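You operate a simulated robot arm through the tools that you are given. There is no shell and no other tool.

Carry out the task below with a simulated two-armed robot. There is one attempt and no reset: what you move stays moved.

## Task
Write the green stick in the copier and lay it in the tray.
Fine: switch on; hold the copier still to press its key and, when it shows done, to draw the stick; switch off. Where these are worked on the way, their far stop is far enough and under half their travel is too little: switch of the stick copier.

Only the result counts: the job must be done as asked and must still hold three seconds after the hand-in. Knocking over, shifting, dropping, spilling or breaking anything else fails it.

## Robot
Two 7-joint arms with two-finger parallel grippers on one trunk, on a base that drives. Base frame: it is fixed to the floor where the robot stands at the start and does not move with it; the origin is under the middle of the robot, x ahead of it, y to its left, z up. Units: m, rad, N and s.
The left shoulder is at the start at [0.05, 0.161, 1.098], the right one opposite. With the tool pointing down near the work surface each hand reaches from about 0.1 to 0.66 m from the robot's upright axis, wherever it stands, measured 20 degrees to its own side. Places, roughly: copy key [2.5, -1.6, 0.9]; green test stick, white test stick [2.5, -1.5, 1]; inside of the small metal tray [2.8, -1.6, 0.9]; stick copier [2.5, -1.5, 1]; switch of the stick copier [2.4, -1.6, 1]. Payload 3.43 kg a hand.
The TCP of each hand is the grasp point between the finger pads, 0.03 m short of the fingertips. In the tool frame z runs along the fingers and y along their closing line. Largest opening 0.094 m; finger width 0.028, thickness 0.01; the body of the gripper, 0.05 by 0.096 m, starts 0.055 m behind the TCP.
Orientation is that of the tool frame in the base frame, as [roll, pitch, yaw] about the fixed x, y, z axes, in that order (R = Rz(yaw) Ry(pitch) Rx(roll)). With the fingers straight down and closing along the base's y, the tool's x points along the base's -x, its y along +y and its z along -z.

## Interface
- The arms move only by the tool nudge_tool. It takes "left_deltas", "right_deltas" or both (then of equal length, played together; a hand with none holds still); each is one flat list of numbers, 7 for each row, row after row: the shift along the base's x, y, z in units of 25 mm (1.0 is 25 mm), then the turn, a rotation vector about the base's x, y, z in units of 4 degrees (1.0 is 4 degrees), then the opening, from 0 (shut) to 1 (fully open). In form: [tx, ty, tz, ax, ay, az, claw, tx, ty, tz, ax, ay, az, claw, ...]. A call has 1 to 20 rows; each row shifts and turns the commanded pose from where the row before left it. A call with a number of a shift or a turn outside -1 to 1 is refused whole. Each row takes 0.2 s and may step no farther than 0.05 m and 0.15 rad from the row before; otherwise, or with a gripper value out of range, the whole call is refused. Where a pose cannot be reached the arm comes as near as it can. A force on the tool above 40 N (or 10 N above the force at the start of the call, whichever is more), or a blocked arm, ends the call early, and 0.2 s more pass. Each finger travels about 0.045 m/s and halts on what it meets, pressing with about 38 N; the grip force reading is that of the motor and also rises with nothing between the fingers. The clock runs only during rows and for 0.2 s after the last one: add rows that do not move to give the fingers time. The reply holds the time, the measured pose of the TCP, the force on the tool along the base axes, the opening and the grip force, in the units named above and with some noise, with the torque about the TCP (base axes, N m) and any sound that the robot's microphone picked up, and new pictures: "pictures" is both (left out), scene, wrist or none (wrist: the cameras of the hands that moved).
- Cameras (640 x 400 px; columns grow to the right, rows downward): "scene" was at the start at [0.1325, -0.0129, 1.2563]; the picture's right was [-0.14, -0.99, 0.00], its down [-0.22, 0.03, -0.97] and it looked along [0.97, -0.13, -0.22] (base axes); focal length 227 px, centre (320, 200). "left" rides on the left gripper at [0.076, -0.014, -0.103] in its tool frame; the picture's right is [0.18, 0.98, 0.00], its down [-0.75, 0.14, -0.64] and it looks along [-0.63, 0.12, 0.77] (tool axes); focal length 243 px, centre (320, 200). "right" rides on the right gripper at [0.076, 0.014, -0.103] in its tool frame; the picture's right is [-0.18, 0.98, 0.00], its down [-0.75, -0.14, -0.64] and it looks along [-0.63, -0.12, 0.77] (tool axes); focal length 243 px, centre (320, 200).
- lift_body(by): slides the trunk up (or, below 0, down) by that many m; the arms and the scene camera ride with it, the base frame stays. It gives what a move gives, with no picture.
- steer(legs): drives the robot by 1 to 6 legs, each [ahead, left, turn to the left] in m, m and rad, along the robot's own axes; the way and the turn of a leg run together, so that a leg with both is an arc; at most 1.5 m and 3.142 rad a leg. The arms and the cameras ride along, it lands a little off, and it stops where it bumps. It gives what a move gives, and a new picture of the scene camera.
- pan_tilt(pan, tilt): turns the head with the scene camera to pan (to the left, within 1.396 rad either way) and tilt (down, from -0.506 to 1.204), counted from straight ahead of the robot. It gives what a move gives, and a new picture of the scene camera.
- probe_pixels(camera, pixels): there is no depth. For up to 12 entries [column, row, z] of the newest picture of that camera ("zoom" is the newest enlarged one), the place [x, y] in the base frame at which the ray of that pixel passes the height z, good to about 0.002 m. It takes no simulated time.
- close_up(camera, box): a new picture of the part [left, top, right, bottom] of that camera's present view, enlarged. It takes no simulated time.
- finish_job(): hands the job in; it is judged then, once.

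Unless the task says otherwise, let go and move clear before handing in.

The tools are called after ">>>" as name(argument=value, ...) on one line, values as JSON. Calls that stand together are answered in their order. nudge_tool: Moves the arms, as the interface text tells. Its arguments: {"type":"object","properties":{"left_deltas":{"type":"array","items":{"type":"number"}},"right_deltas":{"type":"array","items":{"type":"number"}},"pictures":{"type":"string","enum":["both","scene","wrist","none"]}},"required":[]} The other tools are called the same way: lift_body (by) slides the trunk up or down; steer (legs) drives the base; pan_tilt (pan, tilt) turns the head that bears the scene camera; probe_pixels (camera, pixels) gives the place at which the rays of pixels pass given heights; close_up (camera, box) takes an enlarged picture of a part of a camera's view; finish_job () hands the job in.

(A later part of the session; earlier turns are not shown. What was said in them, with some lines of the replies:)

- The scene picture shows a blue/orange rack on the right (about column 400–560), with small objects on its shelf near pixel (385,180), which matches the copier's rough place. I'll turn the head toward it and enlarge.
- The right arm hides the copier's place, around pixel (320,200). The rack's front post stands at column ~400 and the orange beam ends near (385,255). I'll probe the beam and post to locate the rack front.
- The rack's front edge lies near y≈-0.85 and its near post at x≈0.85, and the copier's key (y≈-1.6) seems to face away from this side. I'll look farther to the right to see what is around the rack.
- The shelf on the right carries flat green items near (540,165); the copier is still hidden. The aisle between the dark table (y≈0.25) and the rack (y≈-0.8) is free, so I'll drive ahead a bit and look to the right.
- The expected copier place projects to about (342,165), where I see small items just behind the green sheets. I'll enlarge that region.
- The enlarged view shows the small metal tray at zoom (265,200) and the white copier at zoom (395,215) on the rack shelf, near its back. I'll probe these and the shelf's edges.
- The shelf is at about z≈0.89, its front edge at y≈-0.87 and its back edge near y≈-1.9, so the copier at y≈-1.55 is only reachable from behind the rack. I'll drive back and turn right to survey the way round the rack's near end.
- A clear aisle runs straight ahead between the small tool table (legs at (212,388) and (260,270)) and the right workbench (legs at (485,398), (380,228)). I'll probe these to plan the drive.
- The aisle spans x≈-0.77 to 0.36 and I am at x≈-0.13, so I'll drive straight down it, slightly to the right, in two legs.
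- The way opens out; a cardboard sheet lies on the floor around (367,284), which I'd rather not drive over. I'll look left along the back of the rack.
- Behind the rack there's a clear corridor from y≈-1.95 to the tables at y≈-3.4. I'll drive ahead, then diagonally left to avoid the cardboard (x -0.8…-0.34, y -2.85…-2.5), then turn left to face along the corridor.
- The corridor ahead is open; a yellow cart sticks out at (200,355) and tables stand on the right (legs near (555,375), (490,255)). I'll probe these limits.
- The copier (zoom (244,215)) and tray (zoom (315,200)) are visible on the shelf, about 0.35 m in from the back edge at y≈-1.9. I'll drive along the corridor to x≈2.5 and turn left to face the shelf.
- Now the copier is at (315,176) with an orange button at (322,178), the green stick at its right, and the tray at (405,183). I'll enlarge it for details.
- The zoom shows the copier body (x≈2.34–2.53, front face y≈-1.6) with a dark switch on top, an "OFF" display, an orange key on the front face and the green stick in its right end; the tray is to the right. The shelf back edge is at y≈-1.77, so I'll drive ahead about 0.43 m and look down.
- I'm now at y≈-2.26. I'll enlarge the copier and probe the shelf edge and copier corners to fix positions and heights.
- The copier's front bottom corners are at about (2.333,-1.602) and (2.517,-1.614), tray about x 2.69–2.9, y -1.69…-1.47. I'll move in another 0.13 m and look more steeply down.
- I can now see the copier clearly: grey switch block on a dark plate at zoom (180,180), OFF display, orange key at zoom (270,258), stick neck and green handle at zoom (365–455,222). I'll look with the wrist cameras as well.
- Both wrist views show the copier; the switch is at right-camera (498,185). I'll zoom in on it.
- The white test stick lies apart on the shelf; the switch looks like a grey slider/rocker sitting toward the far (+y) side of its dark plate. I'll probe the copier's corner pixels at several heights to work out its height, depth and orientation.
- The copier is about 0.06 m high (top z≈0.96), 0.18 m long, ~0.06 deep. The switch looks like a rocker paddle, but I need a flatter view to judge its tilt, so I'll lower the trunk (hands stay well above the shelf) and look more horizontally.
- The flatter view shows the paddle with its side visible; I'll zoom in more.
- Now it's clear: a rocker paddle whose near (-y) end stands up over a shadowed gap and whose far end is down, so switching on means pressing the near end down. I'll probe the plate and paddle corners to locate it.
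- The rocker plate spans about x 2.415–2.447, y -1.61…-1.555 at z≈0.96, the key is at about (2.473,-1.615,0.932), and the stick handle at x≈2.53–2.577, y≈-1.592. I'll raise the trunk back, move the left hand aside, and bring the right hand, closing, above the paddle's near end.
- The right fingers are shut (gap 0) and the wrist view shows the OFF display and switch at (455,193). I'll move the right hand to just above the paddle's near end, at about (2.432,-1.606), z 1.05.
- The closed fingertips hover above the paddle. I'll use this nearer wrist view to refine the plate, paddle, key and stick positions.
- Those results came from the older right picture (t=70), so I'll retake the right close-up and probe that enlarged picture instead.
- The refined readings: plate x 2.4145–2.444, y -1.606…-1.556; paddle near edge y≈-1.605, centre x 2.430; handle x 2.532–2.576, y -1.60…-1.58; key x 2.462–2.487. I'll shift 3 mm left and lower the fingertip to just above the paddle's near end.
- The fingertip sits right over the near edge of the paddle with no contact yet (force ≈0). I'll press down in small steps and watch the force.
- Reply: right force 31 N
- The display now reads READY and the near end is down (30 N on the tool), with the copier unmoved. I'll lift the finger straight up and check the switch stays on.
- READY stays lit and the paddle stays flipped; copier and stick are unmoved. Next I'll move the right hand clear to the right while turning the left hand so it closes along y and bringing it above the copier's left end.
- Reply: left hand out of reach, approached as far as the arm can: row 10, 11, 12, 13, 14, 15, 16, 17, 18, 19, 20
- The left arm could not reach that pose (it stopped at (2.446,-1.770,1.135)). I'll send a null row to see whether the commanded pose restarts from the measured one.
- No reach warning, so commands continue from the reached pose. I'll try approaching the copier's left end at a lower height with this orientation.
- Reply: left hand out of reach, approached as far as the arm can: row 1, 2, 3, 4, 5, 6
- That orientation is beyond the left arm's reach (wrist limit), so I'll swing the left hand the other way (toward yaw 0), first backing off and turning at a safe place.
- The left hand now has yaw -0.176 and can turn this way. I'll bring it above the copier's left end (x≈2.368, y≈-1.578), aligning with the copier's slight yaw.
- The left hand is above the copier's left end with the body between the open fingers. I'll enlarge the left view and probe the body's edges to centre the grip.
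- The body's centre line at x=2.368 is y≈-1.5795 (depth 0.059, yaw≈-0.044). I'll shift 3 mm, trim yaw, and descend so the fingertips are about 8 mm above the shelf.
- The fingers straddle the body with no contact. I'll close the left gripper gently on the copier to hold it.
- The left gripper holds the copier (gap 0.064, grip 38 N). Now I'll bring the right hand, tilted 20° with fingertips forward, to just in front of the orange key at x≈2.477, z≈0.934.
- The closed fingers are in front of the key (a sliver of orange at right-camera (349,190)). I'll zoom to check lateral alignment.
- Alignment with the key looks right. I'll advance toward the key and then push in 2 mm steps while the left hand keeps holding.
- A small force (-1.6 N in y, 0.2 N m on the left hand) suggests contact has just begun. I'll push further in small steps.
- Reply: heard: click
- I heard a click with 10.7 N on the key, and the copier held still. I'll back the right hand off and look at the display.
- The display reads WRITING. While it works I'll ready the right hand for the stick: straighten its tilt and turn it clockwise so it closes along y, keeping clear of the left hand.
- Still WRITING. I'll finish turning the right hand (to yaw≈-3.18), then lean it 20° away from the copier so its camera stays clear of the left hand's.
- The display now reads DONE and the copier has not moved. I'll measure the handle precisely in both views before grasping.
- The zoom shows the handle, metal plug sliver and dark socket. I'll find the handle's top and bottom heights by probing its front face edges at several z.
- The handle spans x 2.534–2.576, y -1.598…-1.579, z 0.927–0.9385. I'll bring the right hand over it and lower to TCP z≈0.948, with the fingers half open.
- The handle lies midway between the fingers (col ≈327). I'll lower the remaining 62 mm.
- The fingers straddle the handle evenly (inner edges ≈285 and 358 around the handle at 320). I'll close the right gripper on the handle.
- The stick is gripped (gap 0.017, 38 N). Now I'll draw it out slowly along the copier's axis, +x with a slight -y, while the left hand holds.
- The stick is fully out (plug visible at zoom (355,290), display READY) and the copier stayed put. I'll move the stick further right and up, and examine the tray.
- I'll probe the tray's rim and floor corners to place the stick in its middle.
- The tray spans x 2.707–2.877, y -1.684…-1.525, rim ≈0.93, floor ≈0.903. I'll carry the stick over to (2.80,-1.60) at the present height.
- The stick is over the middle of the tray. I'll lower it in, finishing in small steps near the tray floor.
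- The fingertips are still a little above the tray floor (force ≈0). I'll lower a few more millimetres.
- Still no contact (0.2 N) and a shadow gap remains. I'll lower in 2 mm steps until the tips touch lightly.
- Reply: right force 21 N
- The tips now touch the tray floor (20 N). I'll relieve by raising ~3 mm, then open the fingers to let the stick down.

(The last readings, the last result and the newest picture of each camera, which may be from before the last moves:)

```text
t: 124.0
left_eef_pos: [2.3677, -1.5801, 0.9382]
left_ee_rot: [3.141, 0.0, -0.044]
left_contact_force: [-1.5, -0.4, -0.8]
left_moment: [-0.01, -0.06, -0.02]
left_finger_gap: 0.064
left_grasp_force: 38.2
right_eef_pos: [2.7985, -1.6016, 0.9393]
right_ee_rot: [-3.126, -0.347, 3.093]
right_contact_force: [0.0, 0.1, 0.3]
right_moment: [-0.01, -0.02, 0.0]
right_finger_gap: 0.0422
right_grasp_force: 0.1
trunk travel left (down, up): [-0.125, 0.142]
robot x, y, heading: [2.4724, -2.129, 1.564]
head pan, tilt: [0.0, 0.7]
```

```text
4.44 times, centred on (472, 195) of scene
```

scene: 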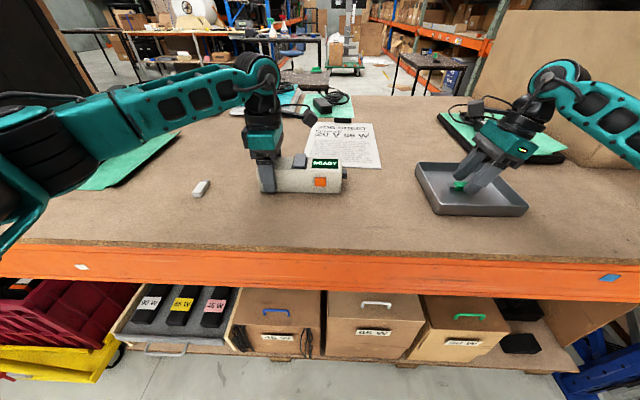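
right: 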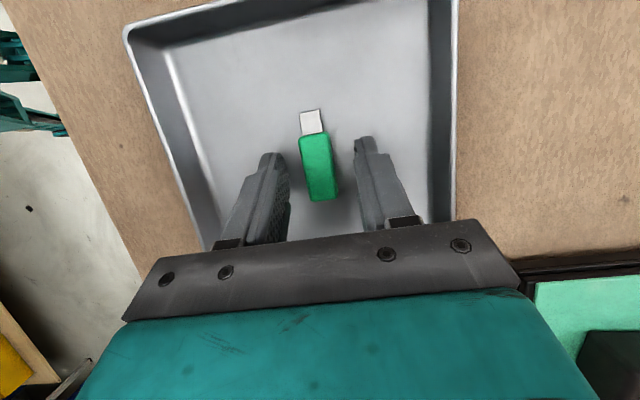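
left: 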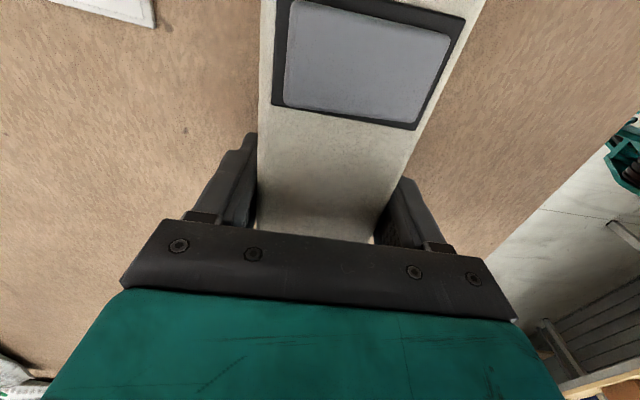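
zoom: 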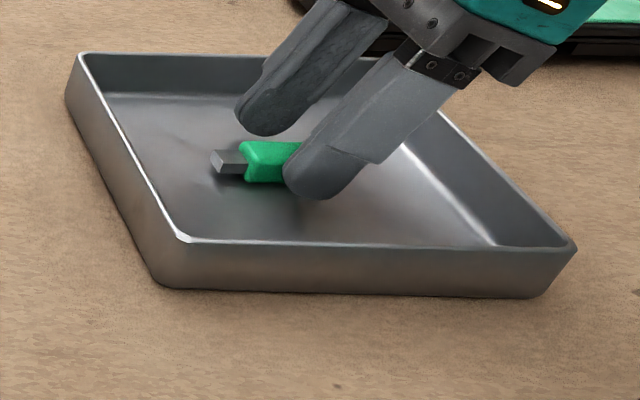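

The stick now lies on the tray floor (zoom (260,162)), clear of the fingers. I'll raise the right hand straight up, and open the left gripper to release the copier.

>>> nudge_tool(right_deltas=[0, 0, 0.4, 0, 0, 0, 0.45, 0, 0, 0.9, 0, 0, 0, 0.45, 0, 0, 0.9, 0, 0, 0, 0.45, 0, 0, 0.9, 0, 0, 0, 0.45, 0, 0, 0.9, 0, 0, 0, 0.45, 0, 0, 0.5, 0, 0, 0, 0.45, 0, 0, 0, 0, 0, 0, 0.45], left_deltas=[0, 0, 0, 0, 0, 0, 0.7, 0, 0, 0, 0, 0, 0, 0.75, 0, 0, 0, 0, 0, 0, 0.8, 0, 0, 0, 0, 0, 0, 0.9, 0, 0, 0, 0, 0, 0, 1, 0, 0, 0, 0, 0, 0, 1, 0, 0, 0, 0, 0, 0, 1], pictures="both")

>>> close_up(camera="scene", box=[400, 150, 544, 240])

```text
t: 125.6
left_eef_pos: [2.3667, -1.5804, 0.9381]
left_ee_rot: [-3.141, 0.002, -0.045]
left_contact_force: [-0.4, -0.1, -0.1]
left_moment: [0.0, -0.02, 0.02]
left_finger_gap: 0.0939
left_grasp_force: 0.1
right_eef_pos: [2.8002, -1.6003, 1.0536]
right_ee_rot: [-3.126, -0.349, 3.094]
right_contact_force: [0.4, -0.6, -0.1]
right_moment: [0.01, 0.02, -0.01]
right_finger_gap: 0.0422
right_grasp_force: 0.1
trunk travel left (down, up): [-0.125, 0.142]
robot x, y, heading: [2.4711, -2.1328, 1.566]
head pan, tilt: [0.0, 0.7]
```

scene: 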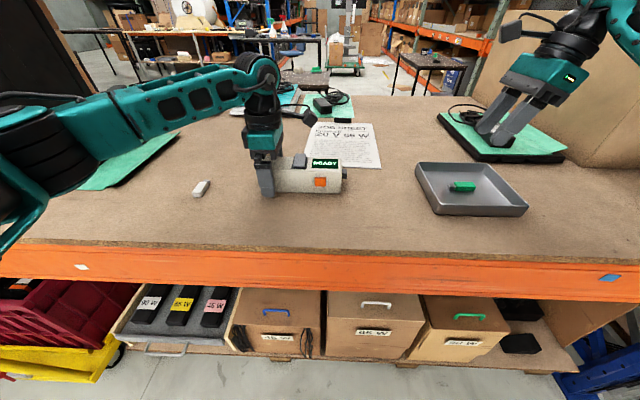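
right: 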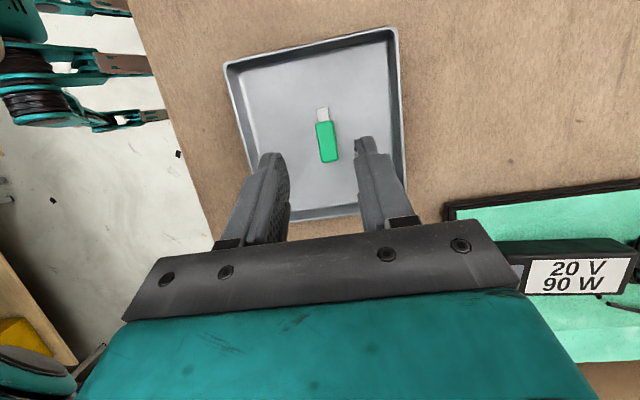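
left: 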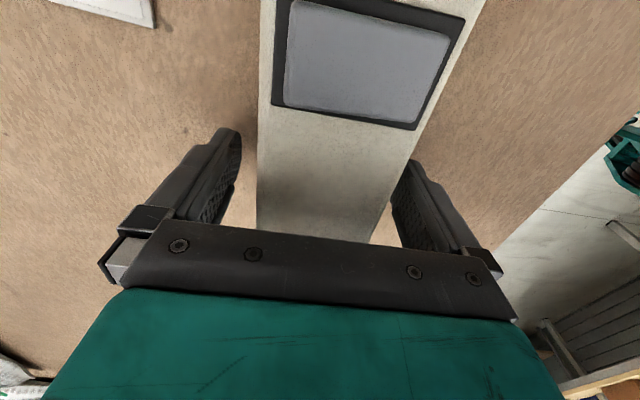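

```text
4.44 times, centred on (472, 195) of scene
```

zoom: 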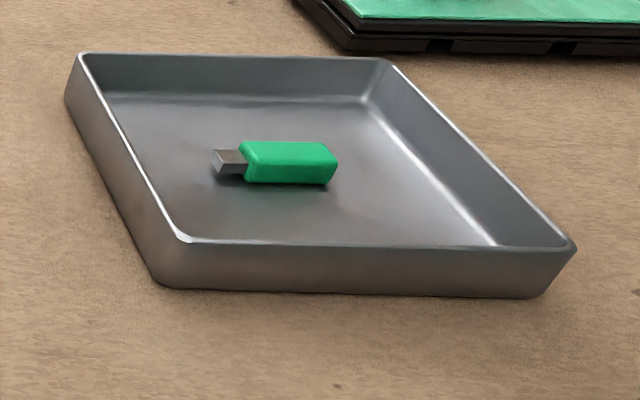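

The stick lies flat in the tray and the left gripper has released the copier cleanly. I'll raise the left hand straight up, close its fingers and move it above the paddle's far end.

>>> nudge_tool(left_deltas=[0, 0, 0.6, 0, 0, 0, 1, 0, 0, 0.9, 0, 0, 0, 1, 0, 0, 0.9, 0, 0, 0, 1, 0, 0, 0.9, 0, 0, 0, 1, 0, 0, 0.9, 0, 0, 0, 1, 0, 0, 0.3, 0, 0, 0, 0.5, 0.63, 0.2, 0, 0, 0, 0, 0.2, 0.63, 0.2, 0, 0, 0, 0, 0, 0.63, 0.2, 0, 0, 0, 0, 0, 0.63, 0.2, 0, 0, 0, 0, 0, 0, 0, 0, 0, 0, 0, 0], pictures="both")

>>> close_up(camera="left", box=[220, 60, 420, 185])

```text
t: 128.0
left_eef_pos: [2.4315, -1.5575, 1.0518]
left_ee_rot: [3.14, 0.003, -0.044]
left_contact_force: [-0.6, -0.7, 0.4]
left_moment: [-0.03, -0.01, 0.0]
left_finger_gap: 0.0
left_grasp_force: 23.6
right_eef_pos: [2.8014, -1.6028, 1.0535]
right_ee_rot: [-3.125, -0.347, 3.092]
right_contact_force: [-0.5, 0.4, -0.1]
right_moment: [0.02, -0.01, -0.01]
right_finger_gap: 0.0424
right_grasp_force: 0.0
trunk travel left (down, up): [-0.125, 0.142]
robot x, y, heading: [2.4743, -2.1317, 1.564]
head pan, tilt: [0.0, 0.7]
```

scene: 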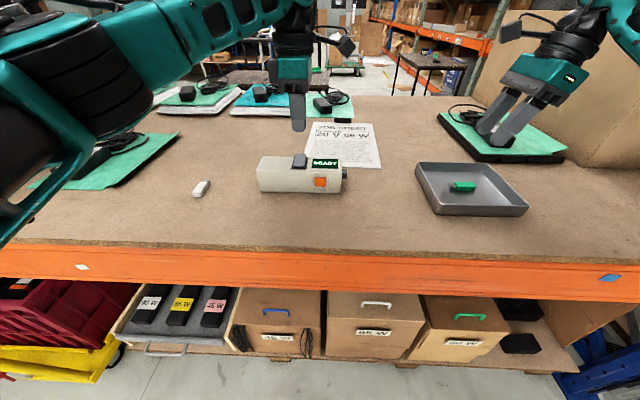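
left: 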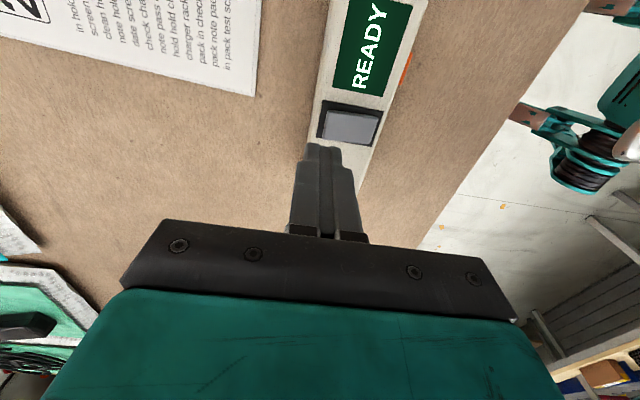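

```text
3.20 times, centred on (320, 122) of left
```

zoom: 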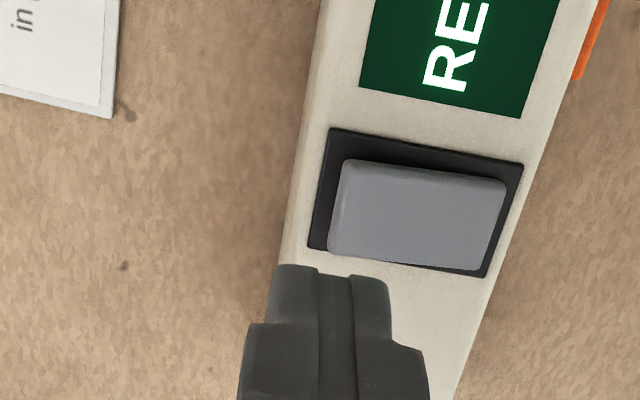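

The close-up shows the paddle and plate well; I'll probe their corners to aim at the raised far end.

>>> probe_pixels(camera="zoom", pixels=[[330, 130, 0.959], [522, 163, 0.959], [490, 277, 0.959], [310, 248, 0.959], [347, 160, 0.972], [330, 252, 0.972], [505, 185, 0.964], [480, 270, 0.964], [330, 270, 1.022], [352, 255, 0.972]])

```text
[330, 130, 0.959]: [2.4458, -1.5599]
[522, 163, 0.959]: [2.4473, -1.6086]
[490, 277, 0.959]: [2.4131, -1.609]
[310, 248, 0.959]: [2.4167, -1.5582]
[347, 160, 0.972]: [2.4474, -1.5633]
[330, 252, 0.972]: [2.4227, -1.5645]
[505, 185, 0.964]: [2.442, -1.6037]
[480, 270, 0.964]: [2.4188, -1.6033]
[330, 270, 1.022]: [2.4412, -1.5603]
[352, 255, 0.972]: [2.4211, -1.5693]
```

Paddle far edge is at y≈-1.564, pivot ≈-1.584, centre x≈2.431. I'll shift the left hand 9.5 mm toward -y, lower to just above the far end, then press in small steps.

>>> nudge_tool(left_deltas=[0, -0.38, 0, 0, 0, 0, 0, 0, 0, -0.8, 0, 0, 0, 0, 0, 0, -0.8, 0, 0, 0, 0, 0, 0, -0.25, 0, 0, 0, 0, 0, 0, 0, 0, 0, 0, 0], pictures="none")

>>> close_up(camera="left", box=[220, 60, 420, 185])

>>> close_up(camera="scene", box=[250, 130, 346, 190])

```text
t: 129.2
left_eef_pos: [2.4311, -1.5683, 1.0052]
left_ee_rot: [-3.141, 0.001, -0.043]
left_contact_force: [0.0, 0.4, 0.0]
left_moment: [-0.04, 0.0, 0.01]
left_finger_gap: 0.0
left_grasp_force: 33.0
right_eef_pos: [2.7996, -1.6017, 1.0524]
right_ee_rot: [-3.125, -0.346, 3.092]
right_contact_force: [0.1, 0.4, -1.7]
right_moment: [-0.01, 0.0, -0.02]
right_finger_gap: 0.0423
right_grasp_force: 0.2
trunk travel left (down, up): [-0.125, 0.142]
robot x, y, heading: [2.4717, -2.1319, 1.566]
head pan, tilt: [0.0, 0.7]
```

```text
3.20 times, centred on (320, 122) of left
```

zoom: 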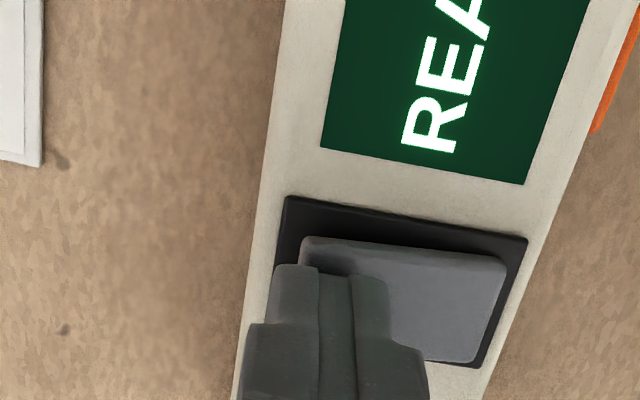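

```text
6.67 times, centred on (298, 160) of scene
```

zoom: 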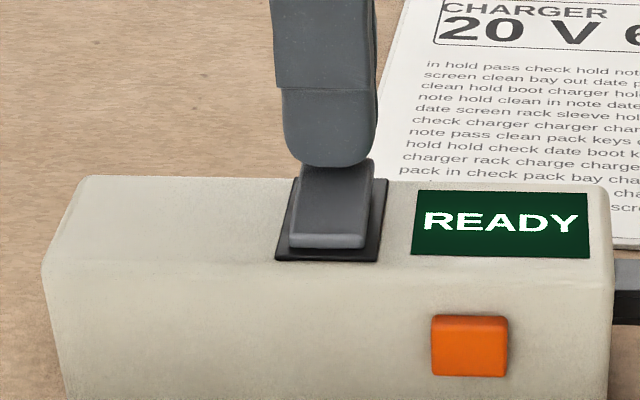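

The fingertip hovers just above the paddle's raised far end. Pressing down in 3 mm steps.

>>> nudge_tool(left_deltas=[0, 0, -0.12, 0, 0, 0, 0, 0, 0, -0.12, 0, 0, 0, 0, 0, 0, -0.12, 0, 0, 0, 0, 0, 0, -0.1, 0, 0, 0, 0, 0, 0, 0, 0, 0, 0, 0], pictures="none")

>>> close_up(camera="scene", box=[250, 130, 346, 190])

```text
t: 130.4
left_eef_pos: [2.4308, -1.5689, 0.9985]
left_ee_rot: [-3.133, 0.0, -0.041]
left_contact_force: [-1.8, 7.3, 31.0]
left_moment: [-0.05, 0.09, -0.02]
left_finger_gap: 0.0
left_grasp_force: 33.4
right_eef_pos: [2.8, -1.6034, 1.053]
right_ee_rot: [-3.127, -0.346, 3.093]
right_contact_force: [0.3, 0.0, -0.8]
right_moment: [0.0, 0.0, -0.04]
right_finger_gap: 0.0424
right_grasp_force: 0.0
trunk travel left (down, up): [-0.125, 0.142]
robot x, y, heading: [2.4714, -2.1288, 1.562]
head pan, tilt: [0.0, 0.7]
```

```text
6.67 times, centred on (298, 160) of scene
```

zoom: 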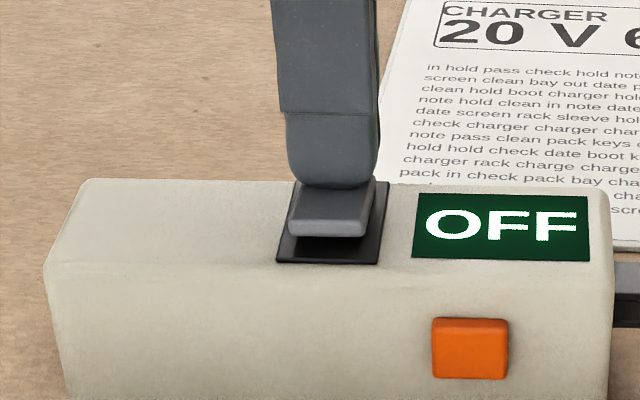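

The display shows OFF and the paddle is back in its original position. I'll lift the left hand straight up and move both hands clear.

>>> nudge_tool(left_deltas=[0, 0, 0.3, 0, 0, 0, 0, 0, 0, 0.8, 0, 0, 0, 0, 0, 0, 0.9, 0, 0, 0, 0, 0, 0, 0.9, 0, 0, 0, 0, 0, 0, 0.9, 0, 0, 0, 0, 0, 0, 0.9, 0, 0, 0, 0, -0.3, -0.8, 0.3, 0, 0, 0, 0, -0.3, -0.8, 0, 0, 0, 0, 0, -0.3, -0.8, 0, 0, 0, 0, 0, -0.3, -0.8, 0, 0, 0, 0, 0, -0.3, -0.8, 0, 0, 0, 0, 0, -0.3, -0.8, 0, 0, 0, 0, 0], right_deltas=[0, 0, 0.8, 0, 0, 0, 0.45, 0, 0, 0.8, 0, 0, 0, 0.45, 0, 0, 0.5, 0, 0, 0, 0.45, 0, 0, 0, 0, 0, 0, 0.45, 0, 0, 0, 0, 0, 0, 0.45, 0, 0, 0, 0, 0, 0, 0.45, 0, -0.6, 0, 0, 0, 0, 0.45, 0, -0.6, 0, 0, 0, 0, 0.45, 0, -0.6, 0, 0, 0, 0, 0.45, 0, -0.6, 0, 0, 0, 0, 0.45, 0, -0.6, 0, 0, 0, 0, 0.45, 0, -0.6, 0, 0, 0, 0, 0.45], pictures="scene")

>>> close_up(camera="scene", box=[180, 110, 540, 230])

>>> close_up(camera="scene", box=[250, 130, 346, 190])

```text
t: 133.0
left_eef_pos: [2.3864, -1.6893, 1.12]
left_ee_rot: [-3.141, 0.003, -0.042]
left_contact_force: [0.1, -0.2, -0.1]
left_moment: [0.04, 0.0, 0.0]
left_finger_gap: 0.0
left_grasp_force: 33.1
right_eef_pos: [2.7985, -1.6918, 1.1039]
right_ee_rot: [-3.126, -0.347, 3.094]
right_contact_force: [0.1, -0.2, -0.2]
right_moment: [0.02, 0.0, -0.02]
right_finger_gap: 0.0422
right_grasp_force: 0.0
trunk travel left (down, up): [-0.125, 0.142]
robot x, y, heading: [2.476, -2.1329, 1.566]
head pan, tilt: [0.0, 0.7]
```

scene: 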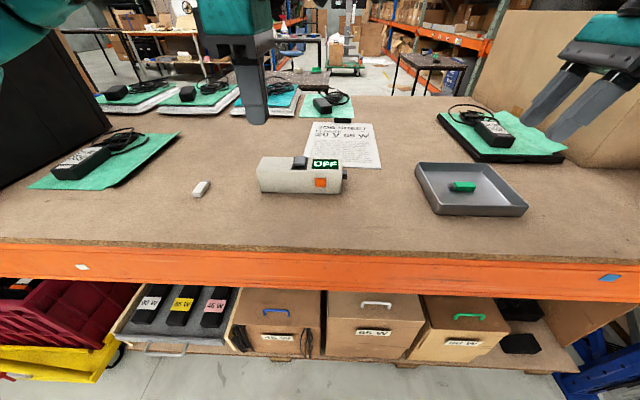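

```text
1.78 times, centred on (360, 170) of scene
```

zoom: 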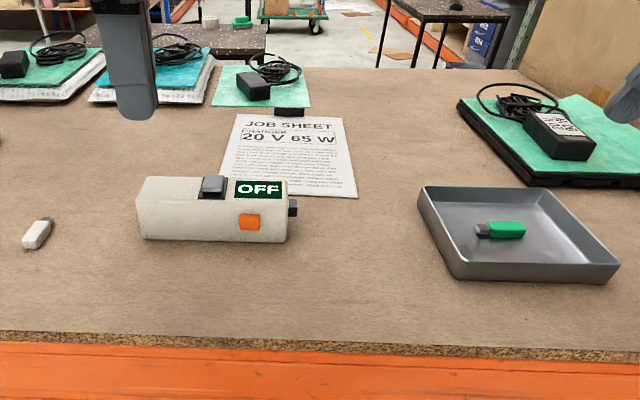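

```text
6.67 times, centred on (298, 160) of scene
```

zoom: 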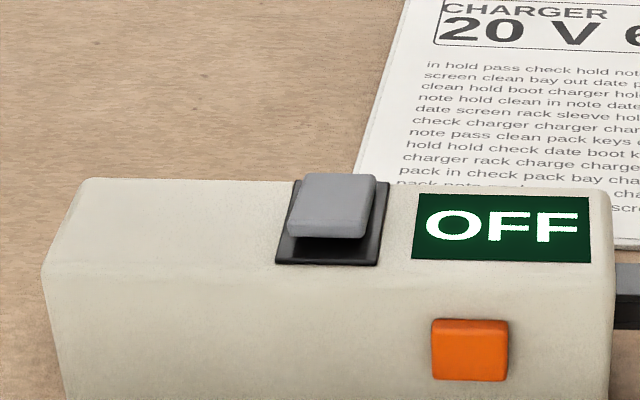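

The display stays OFF with the rocker fully back in its first position. The copier is in place, and the green stick lies flat in the tray (zoom (500,230)). Both hands are empty and clear, so I'm handing the job in.

>>> finish_job()

```text
The job is handed in.
```

I wrote the green stick in the copier, and it now lies flat in the small metal tray. The job is handed in, but the tool gave no verdict back.

- **Switch on:** I pressed the near end of the rocker switch, and the display went from OFF to READY.
- **Write:** The left hand held the copier while the right hand pressed the key, with an audible click. The display went to WRITING and then DONE.
- **Draw:** With the copier still held, I pulled the stick straight out, and the display returned to READY.
- **Tray:** I set the stick down near the middle of the tray. It dropped about a centimetre when the fingers opened.
- **Switch off:** I pressed the far end of the rocker all the way down, and the display showed OFF.

In the last pictures the copier had not visibly moved, though position readings suggest it may have shifted by about 2 mm. The white stick and the other items on the shelf were where they started. Both hands were empty and clear of everything at hand-in.
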